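You operate a simulated robot arm through the tools that you are given. There is no shell and no other tool.

Carry out the task below with a simulated robot arm. There is one attempt and no reset: what you move stays moved.

TASK
Free the folded table's legs, swing them out and lock them with the red peg.
Fine: grey bar lever aside, black post slider home, peg down in the hole that the slider bares; fingers clear of the hinge.

The check looks at the end state, three seconds after you hand in, the way a careful person would. Anything else that was tipped, shoved, dropped, spilled or broken makes it a failure.

THE ROBOT
A 6-joint arm with a two-finger gripper, fixed in place. Base frame: the origin is on the floor under the middle of its stand, x ahead of it, y to its left, z up. Units: mm, degrees, N and s.
It reaches about 1637 mm from its shoulder. Its first joint turns from -166.0 to 166.0 degrees. Payload 3.43 kg.
The tool frame sits at the grasp point between the pads (the TCP): z along the fingers, y along the line on which they close. The tips reach 20 mm beyond it. The gripper opens to 190 mm; its body begins 248 mm behind the TCP.
Orientation is that of the tool frame in the base frame, as a unit quaternion [x, y, z, w]. With the fingers straight down and closing along the base's y, the tool's x points along the base's -x, its y along +y and its z along -z.

THE INTERFACE
- The arm moves only by the tool move_arm. Its argument "deltas" is a list of rows, each a list of 3 entries, a list of its own where there are three numbers: the opening in per cent of the stroke, from 0 (shut) to 100 (fully open), then the shift along the tool's x, y, z in mm, then the turn, a rotation vector about the tool's x, y, z in degrees. In form: [[hand, [x, y, z], [rx, ry, rz]], ...]. A call has 1 to 20 rows; each row is the pose to reach, as a shift and turn from the pose commanded when the call began, along the tool's axes at that moment. Rows are played at 5 a second. More than 50 mm and 8.6 degrees between two rows, or a gripper value outside its range, and nothing of the call is played. Where a pose cannot be reached the arm comes as near as it can. A force on the tool above 40 N (or 10 N above the force at the start of the call, whichever is more), or a blocked arm, ends the call early, and 0.2 s more pass. The fingers move at their own pace (about 45 mm/s each) and stop on an object; they squeeze with about 41 N. The grip force told is the motor's: it shows also when the fingers shut on nothing. Time passes only in rows, and 0.2 s behind the last, so rows that repeat a pose let the fingers close. The reply holds the time, the measured pose of the TCP, the force on the tool along the base axes, the opening and the grip force, in the units named above and with some noise, with the torque about the TCP (base axes, N m) and any sound that the robot's microphone picked up, and new pictures: "pictures" is both (left out), scene, wrist or none.
- Cameras (640 x 400 px; columns grow to the right, rows downward): "scene" is fixed at [54.7, 508.5, 1584]; the picture's right is [0.26, 0.97, 0.00], its down [0.69, -0.18, -0.70] and it looks along [-0.68, 0.18, -0.71] (base axes); focal length 214 px, centre (320, 200). "wrist" rides on the gripper at [70, -8, -288] in the tool frame; the picture's right is [0.12, 0.99, 0.00], its down [-0.96, 0.12, -0.25] and it looks along [-0.25, 0.03, 0.97] (tool axes); focal length 261 px, centre (320, 200). There is no depth. A picture from a camera that has moved, and an enlarged one, comes with that camera's place and axes in the base frame and with its lens. The place of the scene camera against the robot may be out by one fixed shift of up to 18 mm in any direction.
- slide_trunk(by): slides the trunk up (or, below 0, down) by that many mm; the arm rides with it, the base frame stays. It gives what a move gives, with no picture.
- enlarge(camera, box): a new picture of the part [left, top, right, bottom] of that camera's present view, enlarged. It takes no simulated time.
- close_job(): hands the job in; it is judged then, once.

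Places have to be worked out from the pictures, the camera data and where the tool is seen. Open the gripper and draw the arm clear of the work before you hand the job in, unless the task says otherwise.

The tools are called after "Emit:" as name(argument=value, ...) on one line, values as JSON. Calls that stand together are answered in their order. move_arm: Moves the arm, as the interface text tells. Its arguments: {"type":"object","properties":{"deltas":{"type":"array"},"pictures":{"type":"string","enum":["both","scene","wrist","none"]}},"required":["deltas"]} The other tools are called the same way: slide_trunk (by) moves the trunk up or down; enlarge (camera, box) takes an enlarged picture of a part of a camera's view; close_job () hands the job in.

At the start:

```text
time_s: 0.0
tcp_pos: [673.1, 31.1, 1164.6]
orientation: [-0.001, 1.0, 0.0, 0.0]
force: [0.3, 0.5, 0.3]
torque: [0.02, 0.02, -0.03]
width: 189.9
finger_force: 0.0
trunk travel left (down, up): [-150.0, 90.0]
```

scene: 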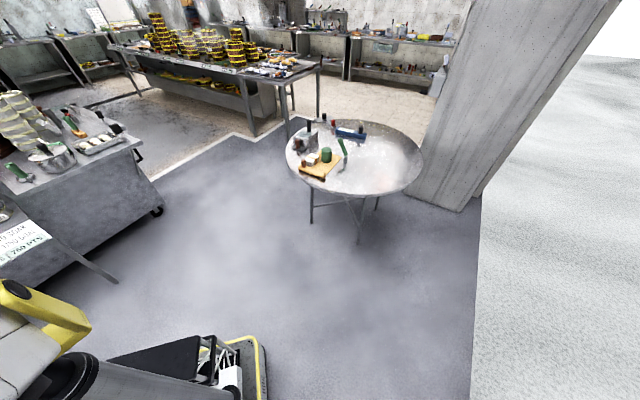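
wrist: 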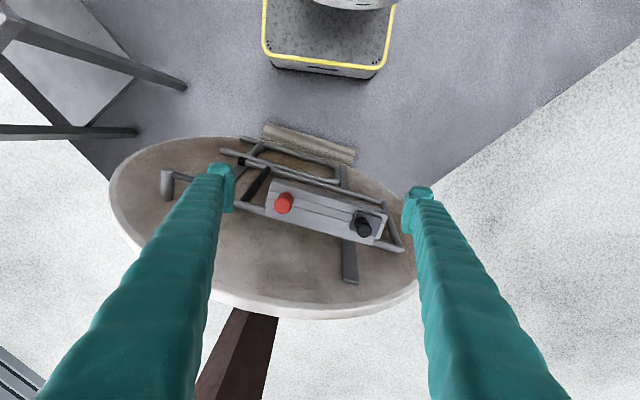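

I'll look closer at both views before moving: the wrist picture shows a round table top lying upside down with a mechanism (red peg, black post, grey bar).

Emit:
enlarge(camera="wrist", box=[100, 110, 430, 320])

Emit:
enlarge(camera="scene", box=[260, 90, 440, 260])

Emit:
enlarge(camera="scene", box=[0, 230, 320, 400])

```text
1.90 times, centred on (265, 215) of wrist
camera zoom: at [603.8, 22.1, 1453.2], right [-0.12, 0.99, 0.0], down [0.96, 0.12, 0.25], along [0.25, 0.03, -0.97], focal length 496 px, centre (425, 171)
```

zoom: 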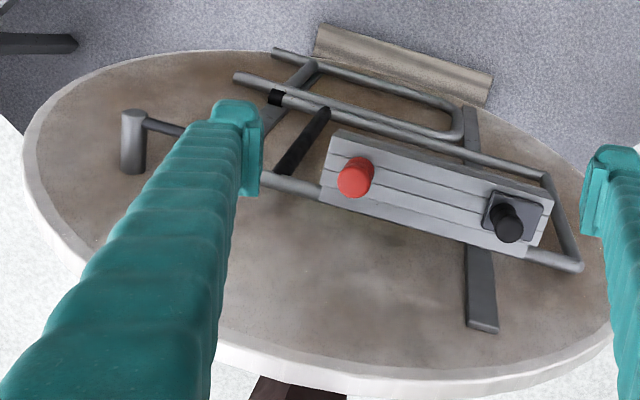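

```text
2.35 times, centred on (350, 175) of scene
camera zoom: at [54.7, 508.5, 1584.0], right [0.26, 0.97, 0.0], down [0.69, -0.18, -0.7], along [-0.68, 0.18, -0.71], focal length 505 px, centre (249, 259)
```

zoom: 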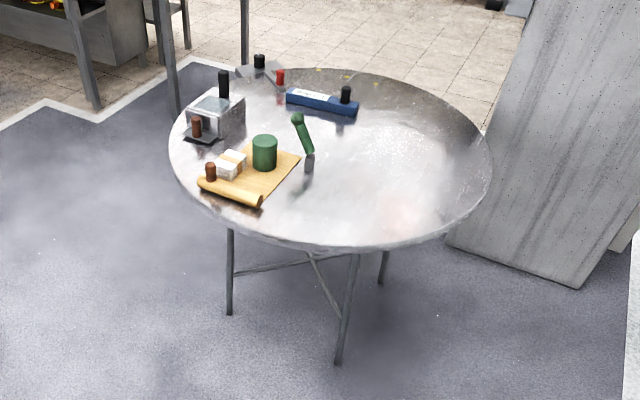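

```text
2.00 times, centred on (160, 315) of scene
camera zoom: at [54.7, 508.5, 1584.0], right [0.26, 0.97, 0.0], down [0.69, -0.18, -0.7], along [-0.68, 0.18, -0.71], focal length 429 px, centre (640, -30)
```

zoom: 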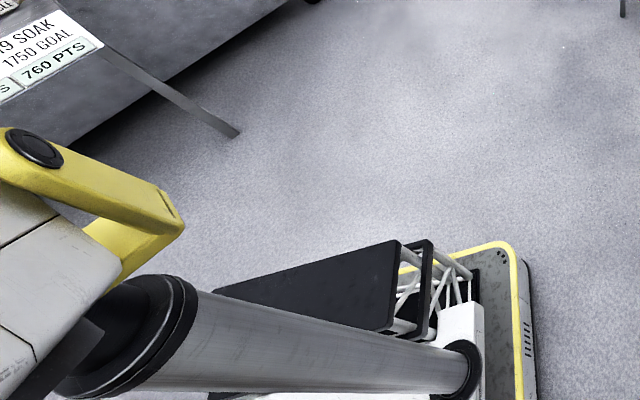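

The wrist view holds the work: a frame of tubes, a grooved block with a red peg and a black post, and some bars. I'll zoom in further on each part to tell them apart.

Emit:
enlarge(camera="wrist", box=[255, 170, 415, 290])

Emit:
enlarge(camera="wrist", box=[150, 110, 310, 220])

Emit:
enlarge(camera="wrist", box=[180, 0, 440, 160])

Emit:
enlarge(camera="scene", box=[280, 105, 380, 190])

```text
3.33 times, centred on (335, 230) of wrist
camera zoom: at [603.8, 22.1, 1453.2], right [-0.12, 0.99, 0.0], down [0.96, 0.12, 0.25], along [0.25, 0.03, -0.97], focal length 869 px, centre (270, 100)
```

zoom: 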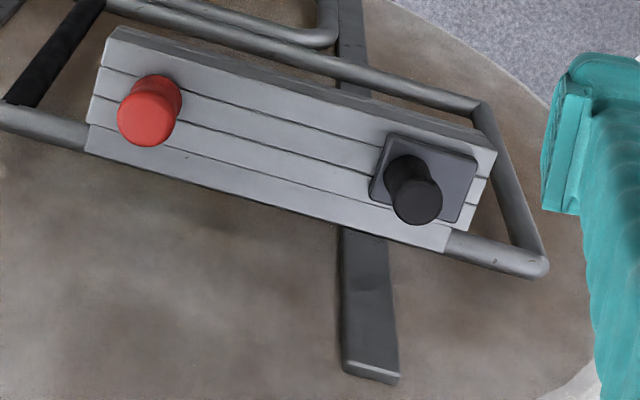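

```text
3.64 times, centred on (230, 165) of wrist
camera zoom: at [603.8, 22.1, 1453.2], right [-0.12, 0.99, 0.0], down [0.96, 0.12, 0.25], along [0.25, 0.03, -0.97], focal length 948 px, centre (647, 327)
```

zoom: 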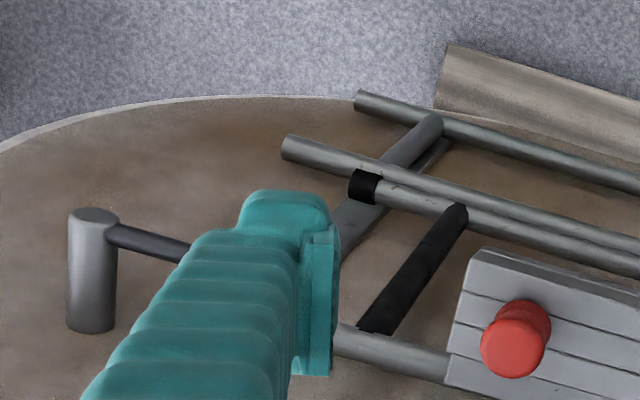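

```text
2.46 times, centred on (310, 80) of wrist
camera zoom: at [603.8, 22.1, 1453.2], right [-0.12, 0.99, 0.0], down [0.96, 0.12, 0.25], along [0.25, 0.03, -0.97], focal length 642 px, centre (345, 495)
```

zoom: 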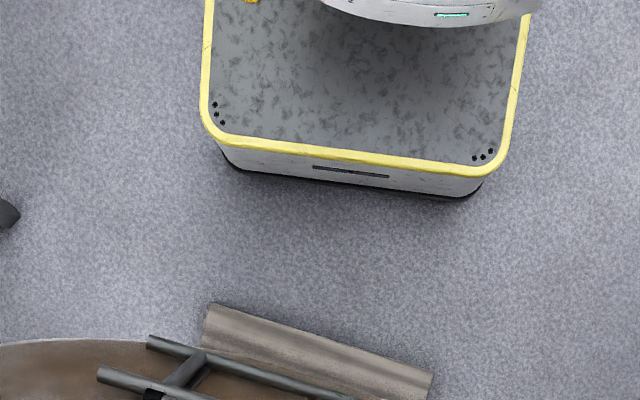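

```text
4.71 times, centred on (330, 148) of scene
camera zoom: at [54.7, 508.5, 1584.0], right [0.26, 0.97, 0.0], down [0.69, -0.18, -0.7], along [-0.68, 0.18, -0.71], focal length 1009 px, centre (273, 447)
```

zoom: 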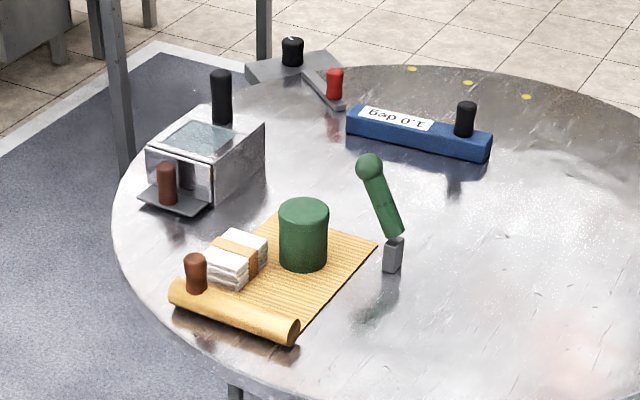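

The scene camera looks at a different, cluttered table behind the robot, so the wrist camera is my tool. I'll shift sideways (base −y) high above the work, to get a second viewpoint for triangulation.

Emit:
move_arm(deltas=[[100, [0, -40, 0], [0, 0, 0]], [100, [0, -80, 0], [0, 0, 0]], [100, [0, -120, 0], [0, 0, 0]], [100, [0, -160, 0], [0, 0, 0]], [100, [0, -160, 0], [0, 0, 0]]], pictures="wrist")

```text
time_s: 1.2
tcp_pos: [673.9, -130.5, 1164.7]
orientation: [0.0, 1.0, 0.0, 0.001]
force: [-0.4, 0.1, -0.2]
torque: [-0.03, 0.01, 0.04]
width: 190.2
finger_force: 0.0
trunk travel left (down, up): [-150.0, 90.0]
camera wrist: at [603.2, -138.4, 1452.4], right [-0.12, 0.99, 0.0], down [0.96, 0.12, 0.25], along [0.25, 0.03, -0.97], focal length 261 px, centre (320, 200)
```

wrist: 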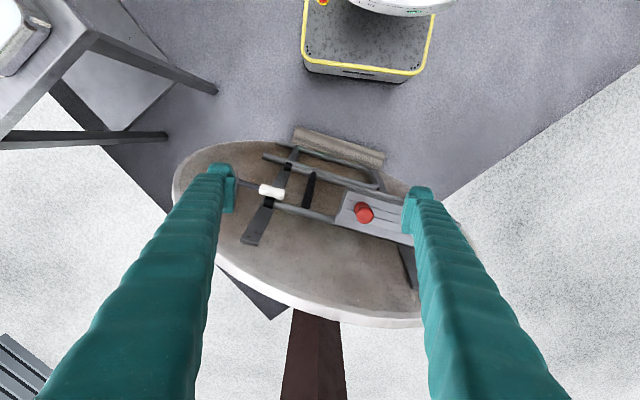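

The parallax puts the red peg about 520 mm from the camera (z ≈ 950). I'll enlarge this view to see the mechanism's left end.

Emit:
enlarge(camera="wrist", box=[220, 120, 420, 250])

Emit:
enlarge(camera="wrist", box=[220, 150, 320, 250])

Emit:
enlarge(camera="wrist", box=[320, 170, 420, 300])

```text
3.08 times, centred on (320, 185) of wrist
camera zoom: at [603.2, -138.4, 1452.4], right [-0.12, 0.99, 0.0], down [0.96, 0.12, 0.25], along [0.25, 0.03, -0.97], focal length 802 px, centre (320, 246)
```

zoom: 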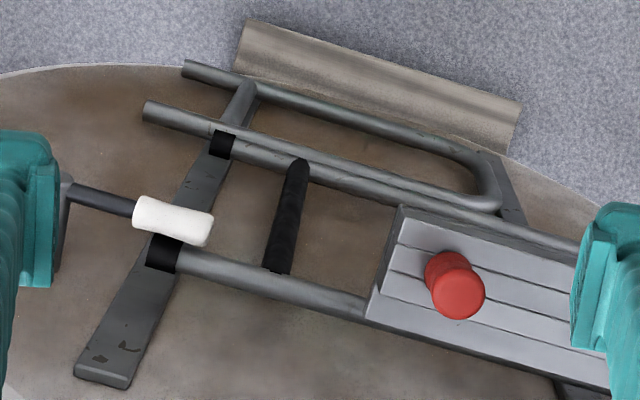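

```text
4.00 times, centred on (270, 200) of wrist
camera zoom: at [603.2, -138.4, 1452.4], right [-0.12, 0.99, 0.0], down [0.96, 0.12, 0.25], along [0.25, 0.03, -0.97], focal length 1043 px, centre (520, 200)
```

zoom: 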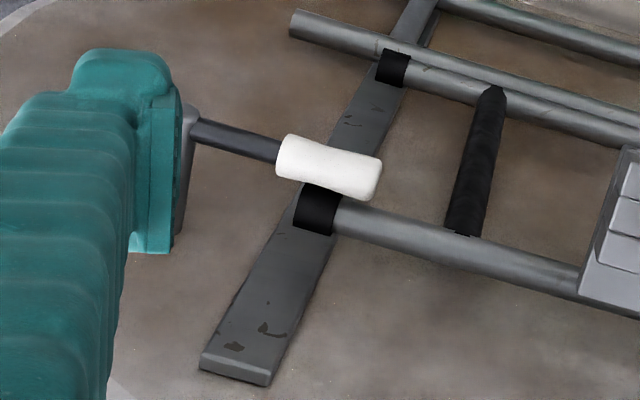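

```text
3.08 times, centred on (370, 235) of wrist
camera zoom: at [603.2, -138.4, 1452.4], right [-0.12, 0.99, 0.0], down [0.96, 0.12, 0.25], along [0.25, 0.03, -0.97], focal length 802 px, centre (166, 92)
```

zoom: 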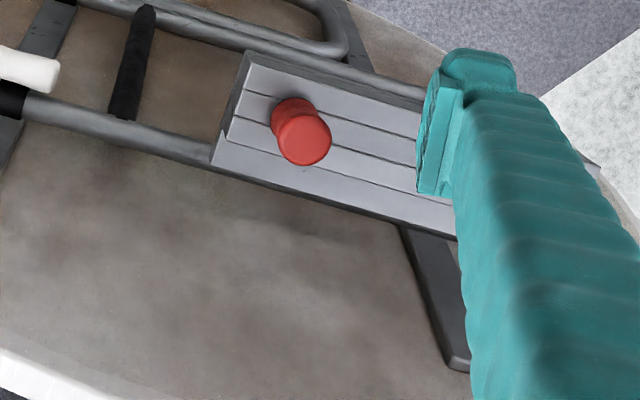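

Red peg top triangulates to about (749, −33, 970), and the round table surface is near z ≈ 800. I'll tilt the tool in place to get an oblique view along +y for the heights of the parts.

Emit:
move_arm(deltas=[[100, [0, 0, 0], [-8, 0, 0]], [100, [0, 0, 0], [-16, 0, 0]], [100, [0, 0, 0], [-24, 0, 0]], [100, [0, 0, 0], [-32, 0, 0]], [100, [0, 0, 0], [-40, 0, 0]], [100, [0, 0, 0], [-45, 0, 0]], [100, [0, 0, 0], [-45, 0, 0]]], pictures="wrist")

```text
time_s: 2.8
tcp_pos: [673.5, -129.8, 1165.3]
orientation: [0.0, 0.924, 0.383, 0.0]
force: [0.5, -0.2, -0.3]
torque: [0.03, 0.01, -0.03]
width: 190.1
finger_force: 0.0
trunk travel left (down, up): [-150.0, 90.0]
camera wrist: at [603.8, -339.3, 1362.6], right [-0.12, 0.7, 0.7], down [0.96, -0.09, 0.26], along [0.25, 0.71, -0.66], focal length 261 px, centre (320, 200)
```

wrist: 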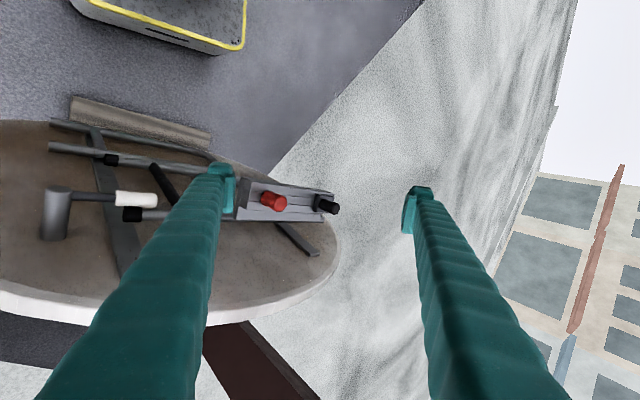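

The oblique view shows the lever post at the left with a white-ended arm over the near tube. I'll enlarge it here.

Emit:
enlarge(camera="wrist", box=[30, 80, 200, 260])

Emit:
enlarge(camera="wrist", box=[200, 150, 350, 270])

```text
2.22 times, centred on (115, 170) of wrist
camera zoom: at [603.8, -339.3, 1362.6], right [-0.12, 0.7, 0.7], down [0.96, -0.09, 0.26], along [0.25, 0.71, -0.66], focal length 579 px, centre (776, 267)
```

zoom: 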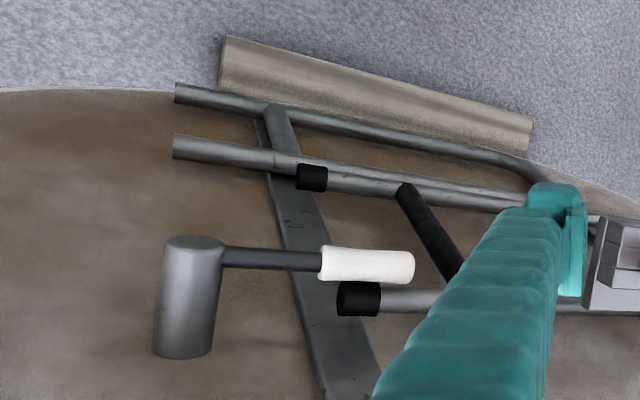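

```text
3.33 times, centred on (275, 210) of wrist
camera zoom: at [603.8, -339.3, 1362.6], right [-0.12, 0.7, 0.7], down [0.96, -0.09, 0.26], along [0.25, 0.71, -0.66], focal length 869 px, centre (470, 167)
```

zoom: 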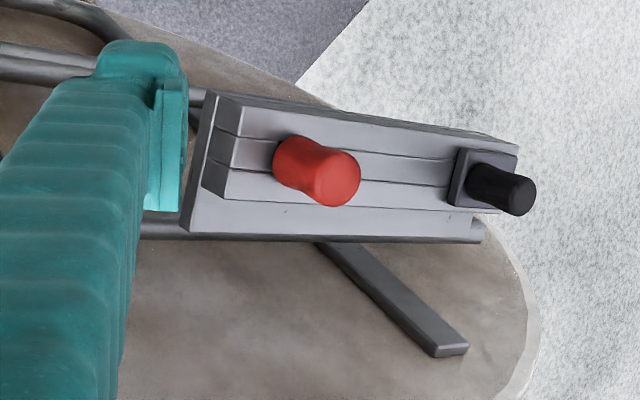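

The lever post stands near (746, −290). I'll swing the tool to an upright, lower side view looking along +y (staying above z ≈ 1030, higher than everything on the table).

Emit:
move_arm(deltas=[[100, [-6, -13, 1], [-1.6, 1.6, 7.4]], [100, [-12.5, -27, 1], [-3.3, 3.3, 14.7]], [100, [-19, -40, 2], [-4.9, 4.9, 22.1]], [100, [-25, -53, 2], [-6.6, 6.6, 29.5]], [100, [-31, -67, 3], [-8.2, 8.2, 36.8]], [100, [-38, -80, 3], [-9.9, 9.9, 44.2]], [100, [-44, -93, 4], [-11.5, 11.5, 51.6]], [100, [-50, -107, 5], [-13.1, 13.1, 58.9]], [100, [-57, -120, 5], [-14.8, 14.8, 66.3]], [100, [-63, -133, 6], [-16.4, 16.4, 73.7]], [100, [-69, -147, 6], [-18.1, 18.1, 81]], [100, [-75.5, -160, 7], [-19.7, 19.7, 88.4]], [100, [-75.5, -160, 7], [-19.7, 19.7, 88.4]]], pictures="wrist")

```text
time_s: 5.6
tcp_pos: [749.0, -223.9, 1033.0]
orientation: [0.583, 0.577, 0.408, -0.4]
force: [-0.9, 0.1, 0.6]
torque: [0.02, 0.03, -0.01]
width: 190.4
finger_force: 0.1
out of reach, approached as far as the arm can: row 4, 5, 6, 7, 8, 9, 10, 11, 12, 13
trunk travel left (down, up): [-150.0, 90.0]
camera wrist: at [736.9, -468.8, 1199.7], right [0.99, 0.03, 0.12], down [0.11, -0.57, -0.82], along [0.04, 0.82, -0.57], focal length 261 px, centre (320, 200)
```

wrist: 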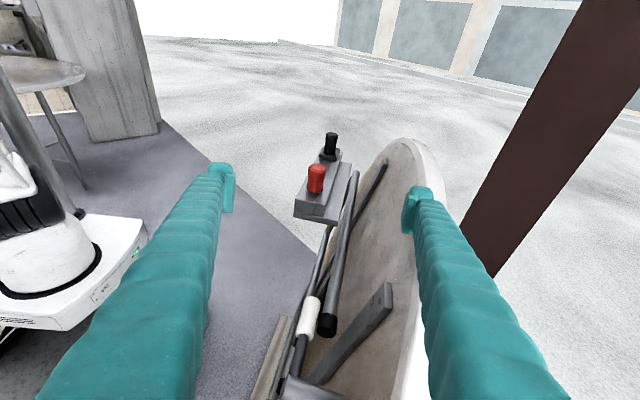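

This side view shows the disc actually stands steeply on edge (table folded upright), with the block sticking out and the peg and post pointing up. I'll enlarge it to work out the mechanism.

Emit:
enlarge(camera="wrist", box=[240, 110, 440, 250])

Emit:
enlarge(camera="wrist", box=[220, 220, 440, 400])

Emit:
enlarge(camera="wrist", box=[280, 120, 360, 230])

```text
2.86 times, centred on (340, 180) of wrist
camera zoom: at [736.9, -468.8, 1199.7], right [0.99, 0.03, 0.12], down [0.11, -0.57, -0.82], along [0.04, 0.82, -0.57], focal length 745 px, centre (263, 257)
```

zoom: 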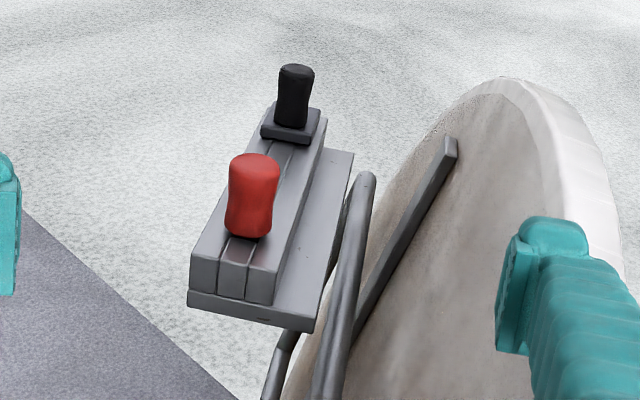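

```text
2.22 times, centred on (330, 310) of wrist
camera zoom: at [736.9, -468.8, 1199.7], right [0.99, 0.03, 0.12], down [0.11, -0.57, -0.82], along [0.04, 0.82, -0.57], focal length 579 px, centre (298, -44)
```

zoom: 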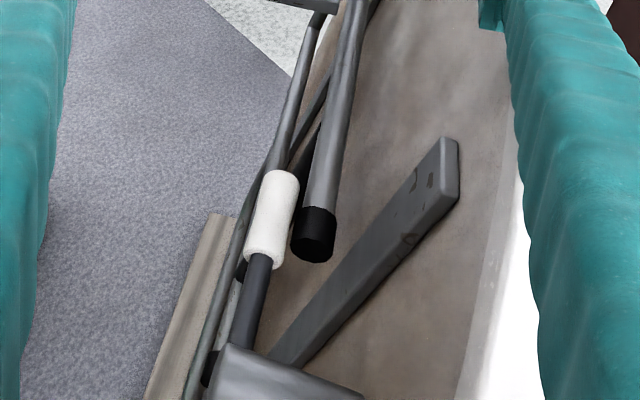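

```text
3.64 times, centred on (320, 175) of wrist
camera zoom: at [736.9, -468.8, 1199.7], right [0.99, 0.03, 0.12], down [0.11, -0.57, -0.82], along [0.04, 0.82, -0.57], focal length 948 px, centre (320, 291)
```

zoom: 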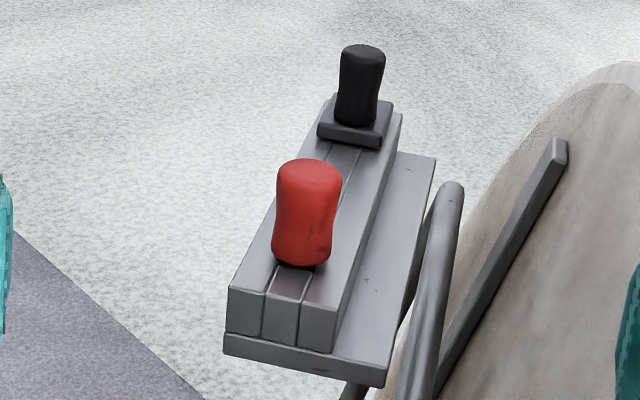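

The hinge collars triangulate to about (787, −245, 820) and (731, −235, 547): the table stands nearly upright leaning away from me, and its leg frame hinges about a near-vertical axis at its −y side, so it swings out towards the robot. I'll now go to a front view, tool pitched towards +x.

Emit:
move_arm(deltas=[[100, [8, -9, 15], [1.3, -5.1, -6.0]], [100, [17, -18, 29], [2.6, -10.2, -11.9]], [100, [25, -26, 44], [4.0, -15.2, -17.9]], [100, [33, -35, 59], [5.3, -20.3, -23.9]], [100, [42, -44, 74], [6.6, -25.4, -29.9]], [100, [50, -53, 88], [7.9, -30.5, -35.8]], [100, [58, -61, 103], [9.3, -35.5, -41.8]], [100, [67, -70, 118], [10.6, -40.6, -47.8]], [100, [75, -79, 132], [11.9, -45.7, -53.7]], [100, [84, -88, 147], [13.2, -50.8, -59.7]], [100, [92, -96, 162], [14.6, -55.8, -65.7]], [100, [100, -105, 176], [15.9, -60.9, -71.6]], [100, [109, -114, 191], [17.2, -66.0, -77.6]], [100, [117, -123, 206], [18.5, -71.1, -83.6]], [100, [125, -131, 221], [19.9, -76.1, -89.6]], [100, [134, -140, 235], [21.2, -81.2, -95.5]], [100, [142, -149, 250], [22.5, -86.3, -101.5]], [100, [142, -149, 250], [22.5, -86.3, -101.5]]], pictures="wrist")

```text
time_s: 9.4
tcp_pos: [599.6, 61.5, 1081.3]
orientation: [-0.004, 0.925, 0.007, 0.38]
force: [-0.5, 0.7, -0.3]
torque: [-0.01, 0.04, -0.02]
width: 190.0
finger_force: 0.1
trunk travel left (down, up): [-150.0, 90.0]
camera wrist: at [348.0, 48.1, 1236.8], right [-0.1, 0.99, -0.08], down [0.51, 0.11, 0.85], along [0.86, 0.04, -0.52], focal length 261 px, centre (320, 200)
```

wrist: 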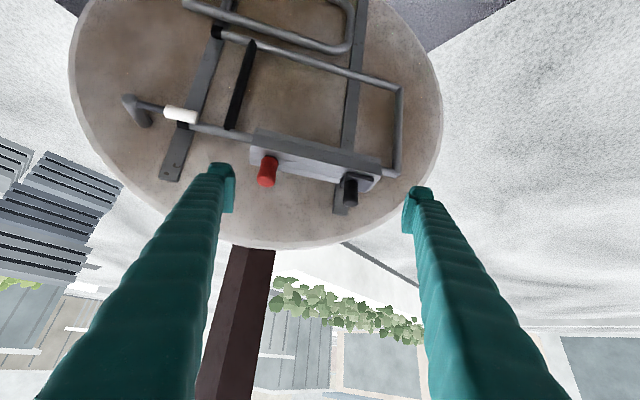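

Now I see the underside face on (image upside down): battens, the hinged leg frame, the lever whose white end covers the frame's upper tube, and the shelf with peg and slider. Enlarging.

Emit:
enlarge(camera="wrist", box=[100, 0, 300, 200])

Emit:
enlarge(camera="wrist", box=[230, 60, 430, 230])

Emit:
enlarge(camera="wrist", box=[60, 0, 460, 250])

```text
2.00 times, centred on (200, 100) of wrist
camera zoom: at [348.0, 48.1, 1236.8], right [-0.1, 0.99, -0.08], down [0.51, 0.11, 0.85], along [0.86, 0.04, -0.52], focal length 521 px, centre (560, 400)
```

zoom: 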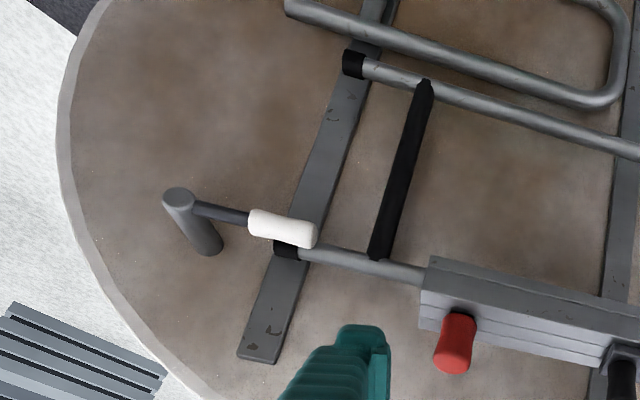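

```text
2.35 times, centred on (330, 145) of wrist
camera zoom: at [348.0, 48.1, 1236.8], right [-0.1, 0.99, -0.08], down [0.51, 0.11, 0.85], along [0.86, 0.04, -0.52], focal length 613 px, centre (296, 329)
```

zoom: 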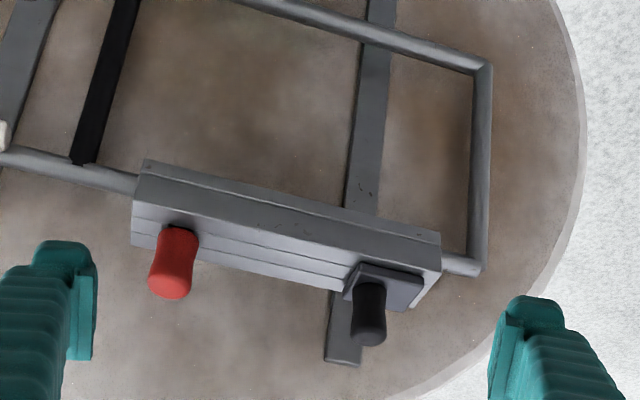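

```text
1.60 times, centred on (260, 125) of wrist
camera zoom: at [348.0, 48.1, 1236.8], right [-0.1, 0.99, -0.08], down [0.51, 0.11, 0.85], along [0.86, 0.04, -0.52], focal length 417 px, centre (416, 320)
```

zoom: 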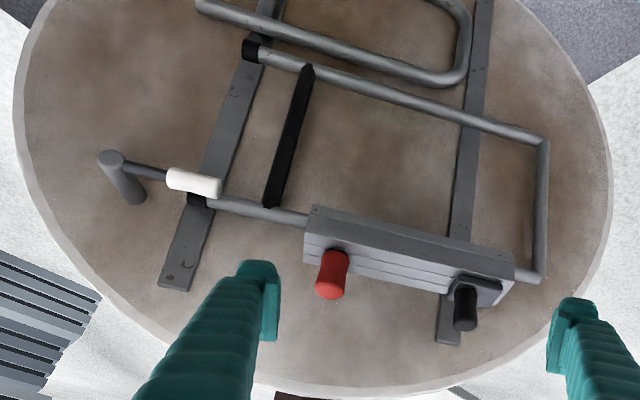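

The picture is clear now: the leg frame's upper tube runs at z ≈ 821 about 53 mm off the disc, and the lever arm (post end ≈ (733,−335,822)) holds its white end across that tube. I'll drop to a level front view to see what carries the shelf.

Emit:
move_arm(deltas=[[100, [20, -10, 11], [0, -5.5, 0]], [100, [40, -20, 22], [0, -11, 0]], [100, [60, -31, 33], [0, -16.5, 0]], [100, [80, -41, 43], [0, -22, 0]], [100, [100, -52, 54], [0, -27.5, 0]], [100, [120, -62, 65], [0, -33, 0]], [100, [120, -62, 65], [0, -33, 0]]], pictures="wrist")

```text
time_s: 11.2
tcp_pos: [624.3, -12.2, 1098.5]
orientation: [0.145, 0.792, 0.071, 0.588]
force: [0.0, -0.2, -0.5]
torque: [-0.02, 0.0, -0.07]
width: 190.0
finger_force: 0.1
out of reach, approached as far as the arm can: row 3, 4, 5, 6, 7
trunk travel left (down, up): [-150.0, 90.0]
stopped in row 7: the arm was blocked; the commanded pose is now the measured one
camera wrist: at [331.1, 19.4, 1118.3], right [0.11, 0.98, 0.17], down [0.04, -0.18, 0.98], along [0.99, -0.11, -0.06], focal length 261 px, centre (320, 200)
```

wrist: 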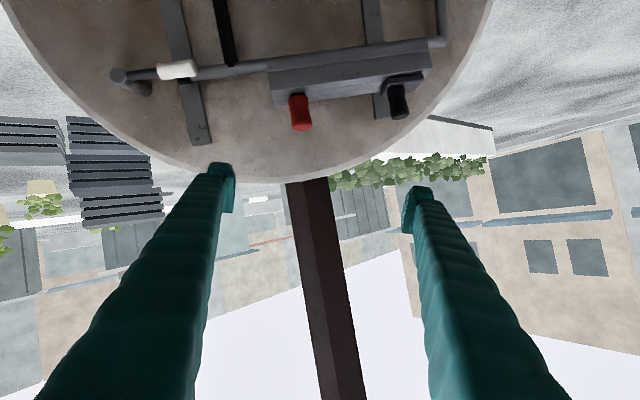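

The arm can't fold back that far at this height, but this view is useful. I'll enlarge it.

Emit:
enlarge(camera="wrist", box=[90, 0, 290, 180])

Emit:
enlarge(camera="wrist", box=[250, 20, 450, 150])

```text
2.22 times, centred on (190, 90) of wrist
camera zoom: at [331.1, 19.4, 1118.3], right [0.11, 0.98, 0.17], down [0.04, -0.18, 0.98], along [0.99, -0.11, -0.06], focal length 579 px, centre (609, 444)
```

zoom: 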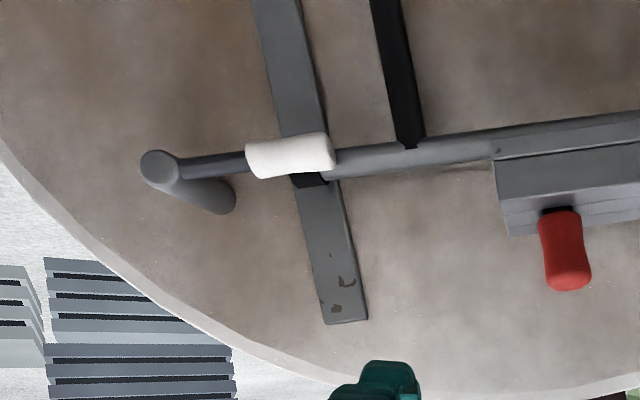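

```text
3.08 times, centred on (350, 85) of wrist
camera zoom: at [331.1, 19.4, 1118.3], right [0.11, 0.98, 0.17], down [0.04, -0.18, 0.98], along [0.99, -0.11, -0.06], focal length 802 px, centre (228, 554)
```

zoom: 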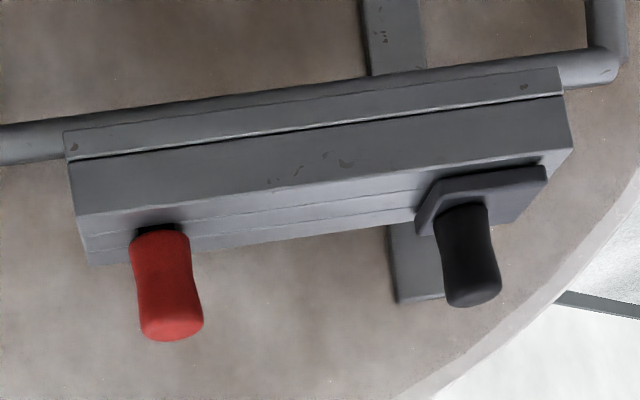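

Reach is limiting near the body, so I'll lower the trunk, which should let the tool face the table more squarely. Tips are at x ≈ 645, well in front of the shelf edge (x ≈ 711), so straight down is clear.

Emit:
slide_trunk(by=-80)

```text
time_s: 12.4
tcp_pos: [625.6, -11.4, 1019.2]
orientation: [0.146, 0.792, 0.071, 0.588]
force: [-1.2, 0.2, 0.2]
torque: [0.0, 0.03, -0.04]
width: 190.4
finger_force: 0.0
trunk travel left (down, up): [-70.0, 170.0]
```

No trouble there. I'll lower the remaining 70 mm.

Emit:
slide_trunk(by=-68)

Emit:
enlarge(camera="wrist", box=[0, 0, 640, 400])

```text
time_s: 13.4
tcp_pos: [624.8, -12.6, 950.7]
orientation: [0.146, 0.792, 0.07, 0.588]
force: [-0.1, 0.1, 0.1]
torque: [0.01, 0.02, -0.03]
width: 190.2
finger_force: 0.2
trunk travel left (down, up): [-2.0, 238.0]
```

```text
1.00 times, centred on (320, 200) of wrist (not enlarged: the box is as wide or as high as the picture)
camera zoom: at [331.3, 19.3, 970.4], right [0.11, 0.98, 0.17], down [0.04, -0.18, 0.98], along [0.99, -0.11, -0.06], focal length 261 px, centre (320, 200)
```

zoom: 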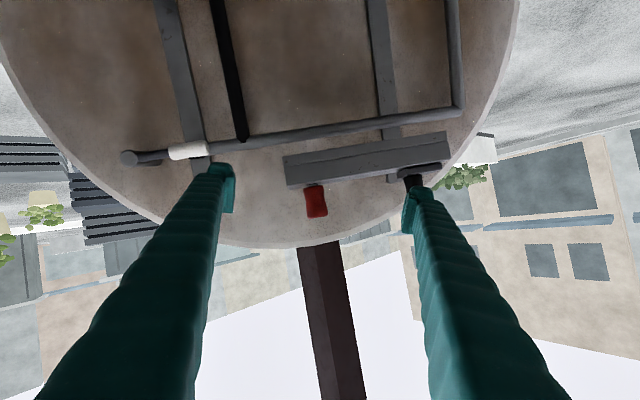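

Emit:
enlarge(camera="wrist", box=[270, 80, 470, 230])

Emit:
enlarge(camera="wrist", box=[100, 60, 300, 210])

Emit:
enlarge(camera="wrist", box=[360, 110, 460, 200])

```text
2.67 times, centred on (370, 155) of wrist
camera zoom: at [331.3, 19.3, 970.4], right [0.11, 0.98, 0.17], down [0.04, -0.18, 0.98], along [0.99, -0.11, -0.06], focal length 695 px, centre (187, 320)
```

zoom: 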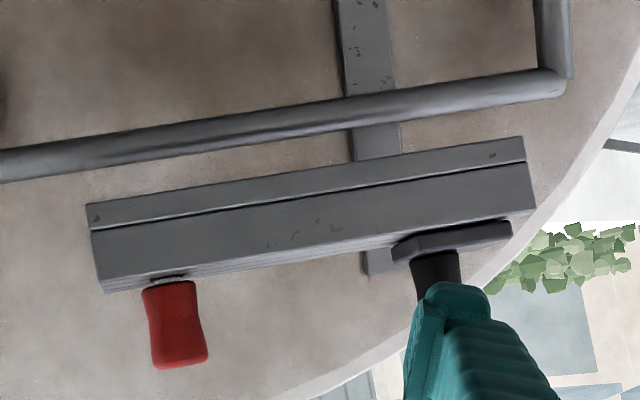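

```text
2.67 times, centred on (200, 135) of wrist
camera zoom: at [331.3, 19.3, 970.4], right [0.11, 0.98, 0.17], down [0.04, -0.18, 0.98], along [0.99, -0.11, -0.06], focal length 695 px, centre (640, 373)
```

zoom: 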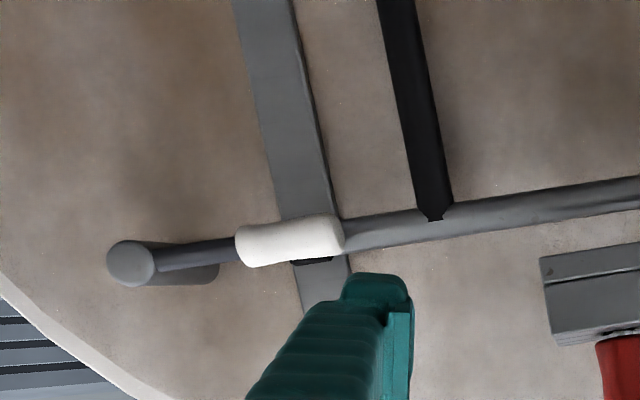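

```text
4.44 times, centred on (410, 155) of wrist
camera zoom: at [331.3, 19.3, 970.4], right [0.11, 0.98, 0.17], down [0.04, -0.18, 0.98], along [0.99, -0.11, -0.06], focal length 1158 px, centre (-80, 400)
```

zoom: 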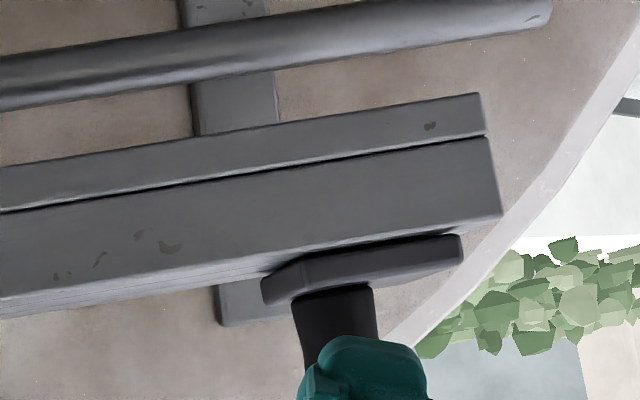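

From this level view there's a clear gap between shelf and frame tube: the shelf is a separate lock piece, and the lever's white end lies in front of the tube at the hinge. I'll square the tool to the table (facing the disc) further left and lower, at a safe distance, testing reach.

Emit:
move_arm(deltas=[[100, [9, -38, 12], [1, -1.5, -4]], [100, [18, -76, 25], [2.1, -3.1, -8]], [100, [27, -115, 37], [3.1, -4.6, -12]], [100, [36, -153, 50], [4.2, -6.2, -15.9]], [100, [36, -153, 50], [4.2, -6.2, -15.9]]], pictures="wrist")

```text
time_s: 14.6
tcp_pos: [702.0, -94.9, 942.2]
orientation: [0.112, 0.776, -0.029, 0.62]
force: [-0.2, 0.8, -0.5]
torque: [-0.01, -0.04, 0.03]
width: 189.9
finger_force: 0.1
out of reach, approached as far as the arm can: row 1, 2, 3, 4, 5
trunk travel left (down, up): [-2.0, 238.0]
camera wrist: at [411.4, -39.2, 939.3], right [0.18, 0.98, -0.02], down [-0.01, 0.02, 1.0], along [0.98, -0.18, 0.02], focal length 261 px, centre (320, 200)
```

wrist: 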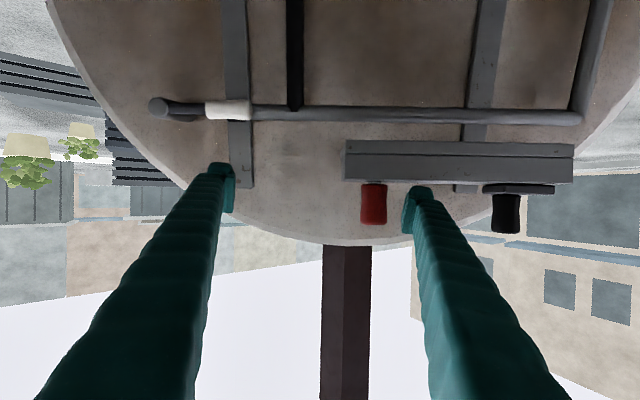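

The arm overshot towards the table because facing squarely is out of reach there; the right finger now sits just beside the red peg without touching. I'll back straight off and up while pitching the tool to 45°, a pose that has worked.

Emit:
move_arm(deltas=[[100, [-6, -3, -25], [0, 6, -1]], [100, [-16, -6, -50], [0, 14, -3]], [100, [-28, -10, -76], [-0.1, 22, -4.5]], [100, [-40, -13, -100], [-0.2, 30, -6]], [100, [-40, -13, -100], [-0.2, 31.8, -6.4]]], pictures="wrist")

```text
time_s: 15.8
tcp_pos: [661.0, -119.2, 961.5]
orientation: [0.118, 0.83, -0.057, 0.542]
force: [-0.2, -0.6, -0.1]
torque: [-0.03, 0.0, 0.02]
width: 190.0
finger_force: 0.0
out of reach, approached as far as the arm can: row 2, 3, 4, 5
trunk travel left (down, up): [-2.0, 238.0]
camera wrist: at [377.6, -53.2, 1014.1], right [0.21, 0.97, -0.08], down [0.18, 0.04, 0.98], along [0.96, -0.22, -0.17], focal length 261 px, centre (320, 200)
```

wrist: 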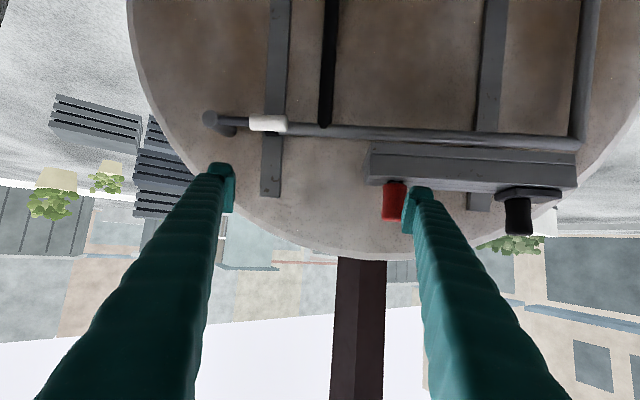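

Lowering the trunk put the arm too close to its own shoulder; higher should give more room for reaching down and forward. Tips are clear of the shelf, so I'll raise the trunk well up.

Emit:
slide_trunk(by=230)

```text
time_s: 18.3
tcp_pos: [661.5, -119.5, 1190.5]
orientation: [0.12, 0.83, -0.058, 0.541]
force: [-0.4, 0.0, -0.3]
torque: [-0.02, -0.02, -0.03]
width: 189.8
finger_force: 0.1
trunk travel left (down, up): [-232.0, 8.0]
```

Now I'll move to a stand-off in front of and below-left of the lever at 45° pitch, closing the gripper on the way so it can act as a pusher.

Emit:
move_arm(deltas=[[60, [35, -15, 13], [-0.5, 2.6, -0.6]], [30, [70, -29, 26], [-1, 5.2, -1.3]], [0, [105, -44, 38], [-1.5, 7.9, -2]], [0, [140, -58, 51], [-2, 10.5, -2.6]], [0, [174, -73, 64], [-2.6, 13.1, -3.3]], [0, [209, -87, 77], [-3.1, 15.8, -3.9]], [0, [244, -102, 89], [-3.6, 18.4, -4.6]], [0, [279, -117, 102], [-4.1, 21, -5.2]], [0, [279, -117, 102], [-4.1, 21, -5.2]]], pictures="wrist")

```text
time_s: 20.3
tcp_pos: [626.4, -226.5, 906.3]
orientation: [0.07, 0.923, -0.029, 0.378]
force: [-0.5, 0.0, -0.1]
torque: [0.03, 0.0, -0.01]
width: 13.3
finger_force: 0.0
out of reach, approached as far as the arm can: row 6, 7, 8, 9
trunk travel left (down, up): [-232.0, 8.0]
camera wrist: at [375.9, -195.9, 1061.9], right [0.07, 0.99, -0.08], down [0.52, 0.04, 0.85], along [0.85, -0.1, -0.52], focal length 261 px, centre (320, 200)
```

wrist: 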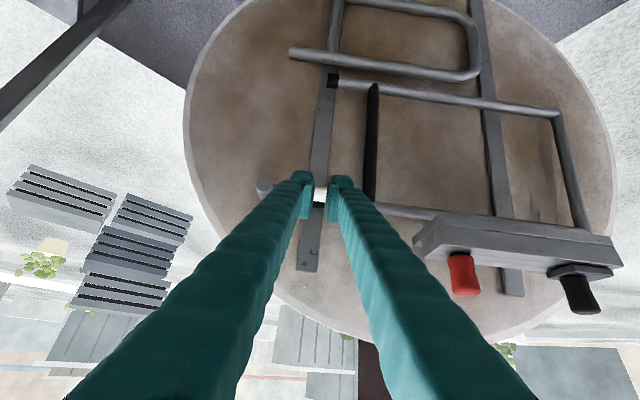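

The reach solver landed about 15 mm short but the orientation is right, and the lever's white end projects exactly where I estimated (W ≈ (755,−238,821)). I'll finish closing the fingers and move down/forward to a spot below-front of the white end.

Emit:
move_arm(deltas=[[0, [8, 0, 23], [0, 0, 0]], [0, [16, 0, 46], [0, 0, 0]], [0, [25, 0, 70], [0, 0, 0]], [0, [25, 0, 70], [0, 0, 0]]], pictures="wrist")

```text
time_s: 21.3
tcp_pos: [673.1, -240.8, 853.0]
orientation: [0.071, 0.923, -0.029, 0.378]
force: [-0.1, 0.1, -0.5]
torque: [0.0, 0.01, 0.01]
width: 0.2
finger_force: 34.6
out of reach, approached as far as the arm can: row 1, 2, 3, 4
trunk travel left (down, up): [-232.0, 8.0]
camera wrist: at [422.9, -210.6, 1008.6], right [0.07, 0.99, -0.08], down [0.52, 0.04, 0.85], along [0.85, -0.1, -0.52], focal length 261 px, centre (320, 200)
```

wrist: 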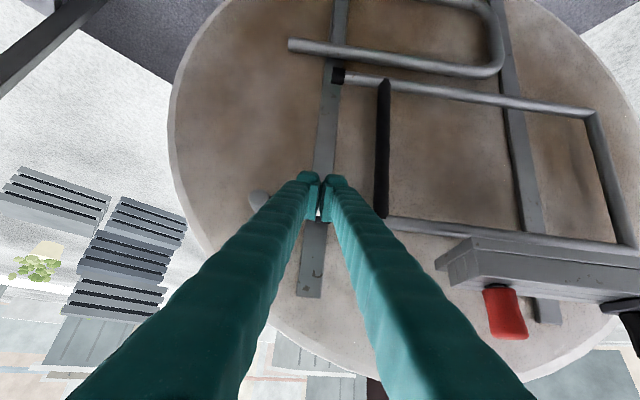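

The closed fingers are just in front of the white end. The reach limit here favours a lower trunk (forearm less steep), so I'll lift the tool up and back, then lower the trunk with the same arm shape.

Emit:
move_arm(deltas=[[0, [-24, 1, -34], [0, 0, 0]], [0, [-48, 2, -69], [0, 0, 0]], [0, [-72, 4, -103], [0, 0, 0]], [0, [-96, 5, -138], [0, 0, 0]], [0, [-121, 6, -172], [0, 0, 0]], [0, [-121, 6, -172], [0, 0, 0]]], pictures="none")

```text
time_s: 22.7
tcp_pos: [637.8, -228.8, 1060.1]
orientation: [0.071, 0.921, -0.029, 0.381]
force: [0.1, -0.4, 0.2]
torque: [-0.01, 0.0, -0.01]
width: 0.0
finger_force: 34.4
trunk travel left (down, up): [-232.0, 8.0]
```

Reached. The tip column at x ≈ 652 is about 85 mm in front of the lever, so sliding the trunk down is clear.

Emit:
slide_trunk(by=-230)

```text
time_s: 25.1
tcp_pos: [637.7, -228.9, 829.9]
orientation: [0.07, 0.921, -0.029, 0.381]
force: [-0.1, 0.4, 0.3]
torque: [-0.04, -0.02, -0.03]
width: 0.0
finger_force: 34.7
trunk travel left (down, up): [-2.0, 238.0]
```

Now I'll move to the push start, about 59 mm below-front of the white end's axis.

Emit:
move_arm(deltas=[[0, [-6, 1, 30], [0, 0, 0]], [0, [-12, 1, 60], [0, 0, 0]], [0, [-18, 2, 88], [0, 0, 0]], [0, [-18, 2, 88], [0, 0, 0]]], pictures="wrist")

```text
time_s: 26.1
tcp_pos: [713.2, -238.0, 781.3]
orientation: [0.07, 0.921, -0.03, 0.382]
force: [-0.6, 0.3, 0.1]
torque: [-0.04, -0.02, -0.02]
width: 0.1
finger_force: 34.2
trunk travel left (down, up): [-2.0, 238.0]
camera wrist: at [461.1, -208.2, 934.8], right [0.07, 0.99, -0.09], down [0.52, 0.04, 0.86], along [0.85, -0.1, -0.51], focal length 261 px, centre (320, 200)
```

wrist: 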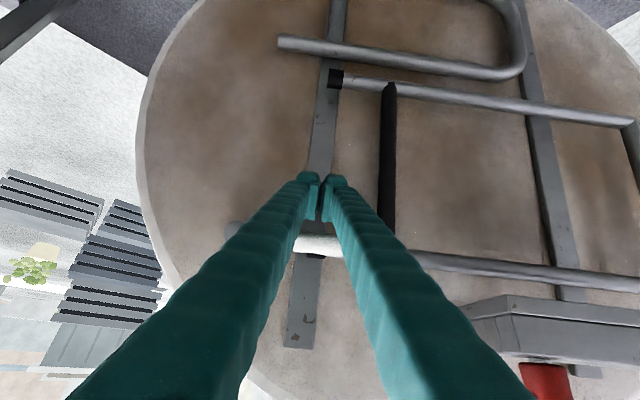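

In position. I'll nudge forward 20 mm and push slowly upward (along the table plane), watching the force, to see whether the lever turns upward about its post.

Emit:
move_arm(deltas=[[0, [0, 0, 20], [0, 0, 0]], [0, [-12.5, 0, 11.7], [0, 0, 0]], [0, [-25, 0, 3.4], [0, 0, 0]], [0, [-31.7, 0, -1.1], [0, 0, 0]], [0, [-35, 0, -3.3], [0, 0, 0]], [0, [-38.4, 0, -5.5], [0, 0, 0]], [0, [-42.5, 1, -8.3], [0, 0, 0]], [0, [-46.7, 3, -11], [0, 0, 0]], [0, [-46.7, 3, -11], [0, 0, 0]]], pictures="wrist")

```text
time_s: 28.1
tcp_pos: [739.0, -240.7, 821.3]
orientation: [0.071, 0.921, -0.03, 0.381]
force: [0.3, 0.2, 0.0]
torque: [-0.01, 0.01, 0.03]
width: 0.2
finger_force: 34.3
trunk travel left (down, up): [-2.0, 238.0]
camera wrist: at [486.6, -208.5, 975.3], right [0.07, 0.99, -0.09], down [0.52, 0.04, 0.86], along [0.85, -0.1, -0.51], focal length 261 px, centre (320, 200)
```

wrist: 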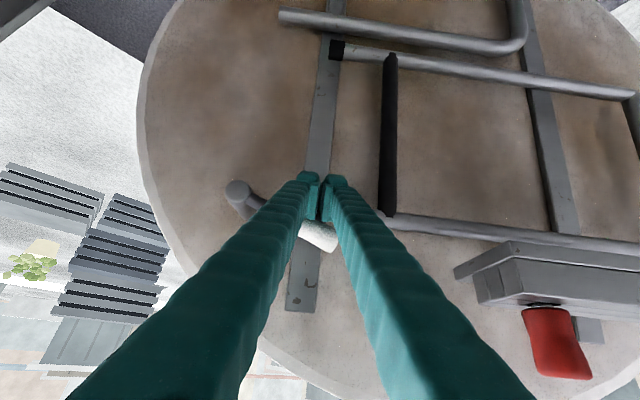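

The lever turns upward freely (no force left) and stays where pushed. I'll keep pushing along its arc to swing it past vertical.

Emit:
move_arm(deltas=[[0, [-8.3, 3, -5.6], [0, 0, 0]], [0, [-21.7, 4, -14.4], [0, 0, 0]], [0, [-35, 2, -23.3], [0, 0, 0]], [0, [-48.4, -3, -32.2], [0, 0, 0]], [0, [-61.7, -10, -41], [0, 0, 0]], [0, [-71.7, -19, -47.7], [0, 0, 0]], [0, [-79.2, -29, -52.7], [0, 0, 0]], [0, [-85.9, -41, -57.2], [0, 0, 0]], [0, [-91.7, -53, -61], [0, 0, 0]], [0, [-91.7, -53, -61], [0, 0, 0]]], pictures="wrist")

```text
time_s: 30.3
tcp_pos: [751.4, -295.6, 930.0]
orientation: [0.07, 0.921, -0.03, 0.381]
force: [-1.0, 2.7, -0.1]
torque: [-0.02, 0.0, -0.01]
width: 0.0
finger_force: 33.8
trunk travel left (down, up): [-2.0, 238.0]
camera wrist: at [499.7, -264.2, 1083.5], right [0.07, 0.99, -0.09], down [0.52, 0.04, 0.86], along [0.85, -0.1, -0.51], focal length 261 px, centre (320, 200)
```

wrist: 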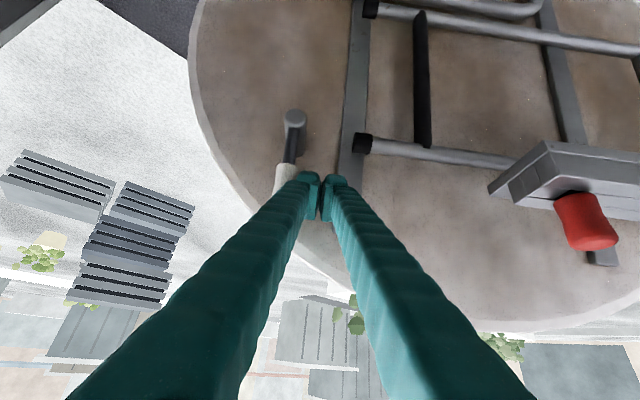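

The lever is now upright, clear of the tube and its collar. I'll nudge it a little further to be safely aside and watch for a stop.

Emit:
move_arm(deltas=[[0, [-3, -8, -2], [0, 0, 0]], [0, [-4, -16, -3], [0, 0, 0]], [0, [-4, -16, -3], [0, 0, 0]]], pictures="wrist")

```text
time_s: 30.8
tcp_pos: [749.5, -297.5, 930.7]
orientation: [0.069, 0.922, -0.025, 0.379]
force: [17.3, 39.4, 2.0]
torque: [-0.23, 0.07, 1.1]
width: 0.0
finger_force: 33.8
trunk travel left (down, up): [-2.0, 238.0]
stopped in row 2: the force on the tool passed its limit at 46 N (the readings are from after the stop); the commanded pose is now the measured one
camera wrist: at [499.6, -270.0, 1085.9], right [0.06, 1.0, -0.08], down [0.52, 0.03, 0.85], along [0.85, -0.09, -0.52], focal length 261 px, centre (320, 200)
```

wrist: 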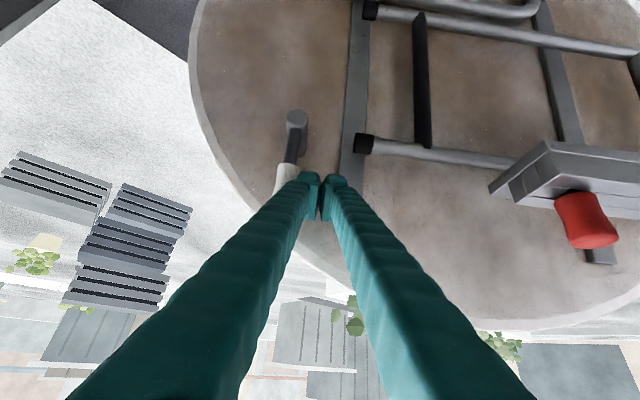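

That's the lever's stop (it stands aside, past the tube). I'll back off from it sideways and retreat, then look closely at the fingertip size for hooking the leg frame.

Emit:
move_arm(deltas=[[0, [0, 20, 0], [0, 0, 0]], [0, [0, 45, -10], [0, 0, 0]], [0, [0, 60, -50], [0, 0, 0]], [0, [-10, 70, -90], [0, 0, 0]], [0, [-20, 80, -130], [0, 0, 0]], [0, [-20, 80, -130], [0, 0, 0]]], pictures="wrist")

Emit:
enlarge(camera="wrist", box=[260, 150, 380, 250])

```text
time_s: 32.2
tcp_pos: [683.1, -213.0, 1036.1]
orientation: [0.071, 0.922, -0.027, 0.379]
force: [0.7, 0.8, 0.3]
torque: [0.02, -0.01, -0.02]
width: 0.1
finger_force: 34.3
trunk travel left (down, up): [-2.0, 238.0]
camera wrist: at [433.2, -183.2, 1191.4], right [0.07, 0.99, -0.08], down [0.52, 0.03, 0.85], along [0.85, -0.1, -0.52], focal length 261 px, centre (320, 200)
```

wrist: 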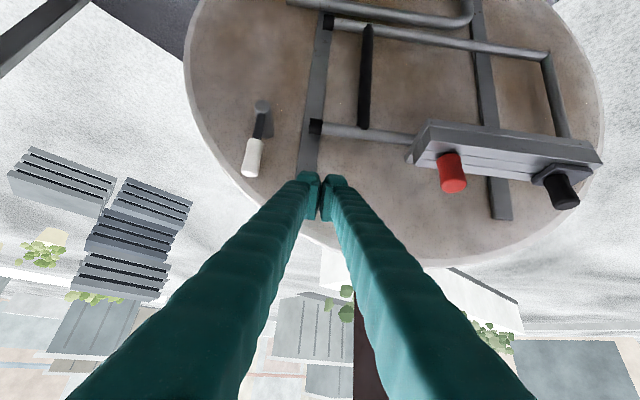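

```text
4.00 times, centred on (320, 200) of wrist
camera zoom: at [433.2, -183.2, 1191.4], right [0.07, 0.99, -0.08], down [0.52, 0.03, 0.85], along [0.85, -0.1, -0.52], focal length 1043 px, centre (320, 200)
```

zoom: 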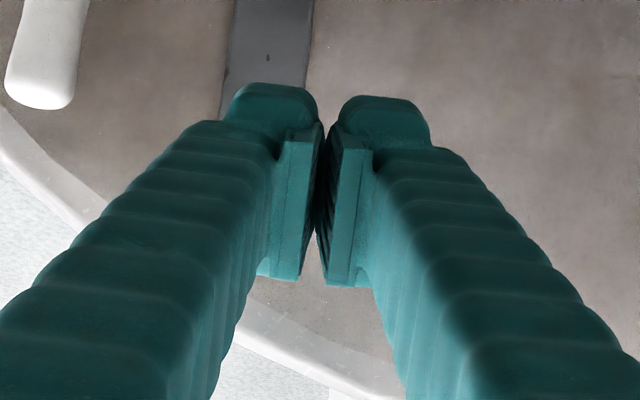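

The lever stays aside (white end up). The fingers are about 28 mm thick across the closing line, 54 mm wide the other way. I'll go vertical above the frame's upper tube, jaws across it, and look down at the gap between tube and table top.

Emit:
move_arm(deltas=[[10, [-4, 8, 6], [2.7, 2.7, 6.6]], [20, [-7, 15, 13], [5.4, 5.4, 13.1]], [30, [-11, 23, 19], [8.1, 8.1, 19.7]], [37, [-15, 31, 26], [10.8, 10.7, 26.2]], [37, [-18, 38, 32], [13.5, 13.4, 32.8]], [37, [-22, 46, 39], [16.2, 16.1, 39.4]], [37, [-26, 54, 45], [18.8, 18.8, 45.9]], [37, [-30, 62, 52], [21.5, 21.5, 52.5]], [37, [-33, 69, 58], [24.2, 24.2, 59.1]], [37, [-37, 77, 65], [26.9, 26.8, 65.6]], [37, [-41, 85, 71], [29.6, 29.5, 72.2]], [37, [-44, 92, 78], [32.3, 32.2, 78.7]], [37, [-48, 100, 84], [35, 34.9, 85.3]], [37, [-48, 100, 84], [35, 34.9, 85.3]]], pictures="wrist")

```text
time_s: 35.2
tcp_pos: [630.9, -333.1, 945.8]
orientation: [0.306, 0.925, 0.05, 0.221]
force: [-4.6, -3.4, 0.8]
torque: [0.75, -0.8, 0.41]
width: 70.3
finger_force: 0.0
out of reach, approached as far as the arm can: row 1, 2, 3, 4, 5, 6, 7, 8, 9, 10, 11, 12, 13, 14
trunk travel left (down, up): [-2.0, 238.0]
camera wrist: at [450.2, -287.0, 1175.8], right [0.45, 0.87, 0.18], down [0.64, -0.46, 0.61], along [0.62, -0.16, -0.77], focal length 261 px, centre (320, 200)
```

wrist: 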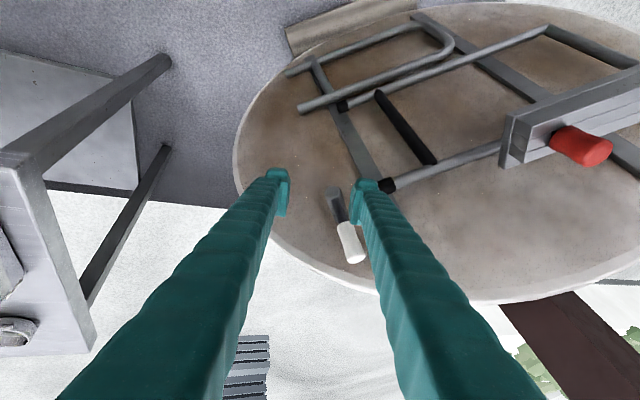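

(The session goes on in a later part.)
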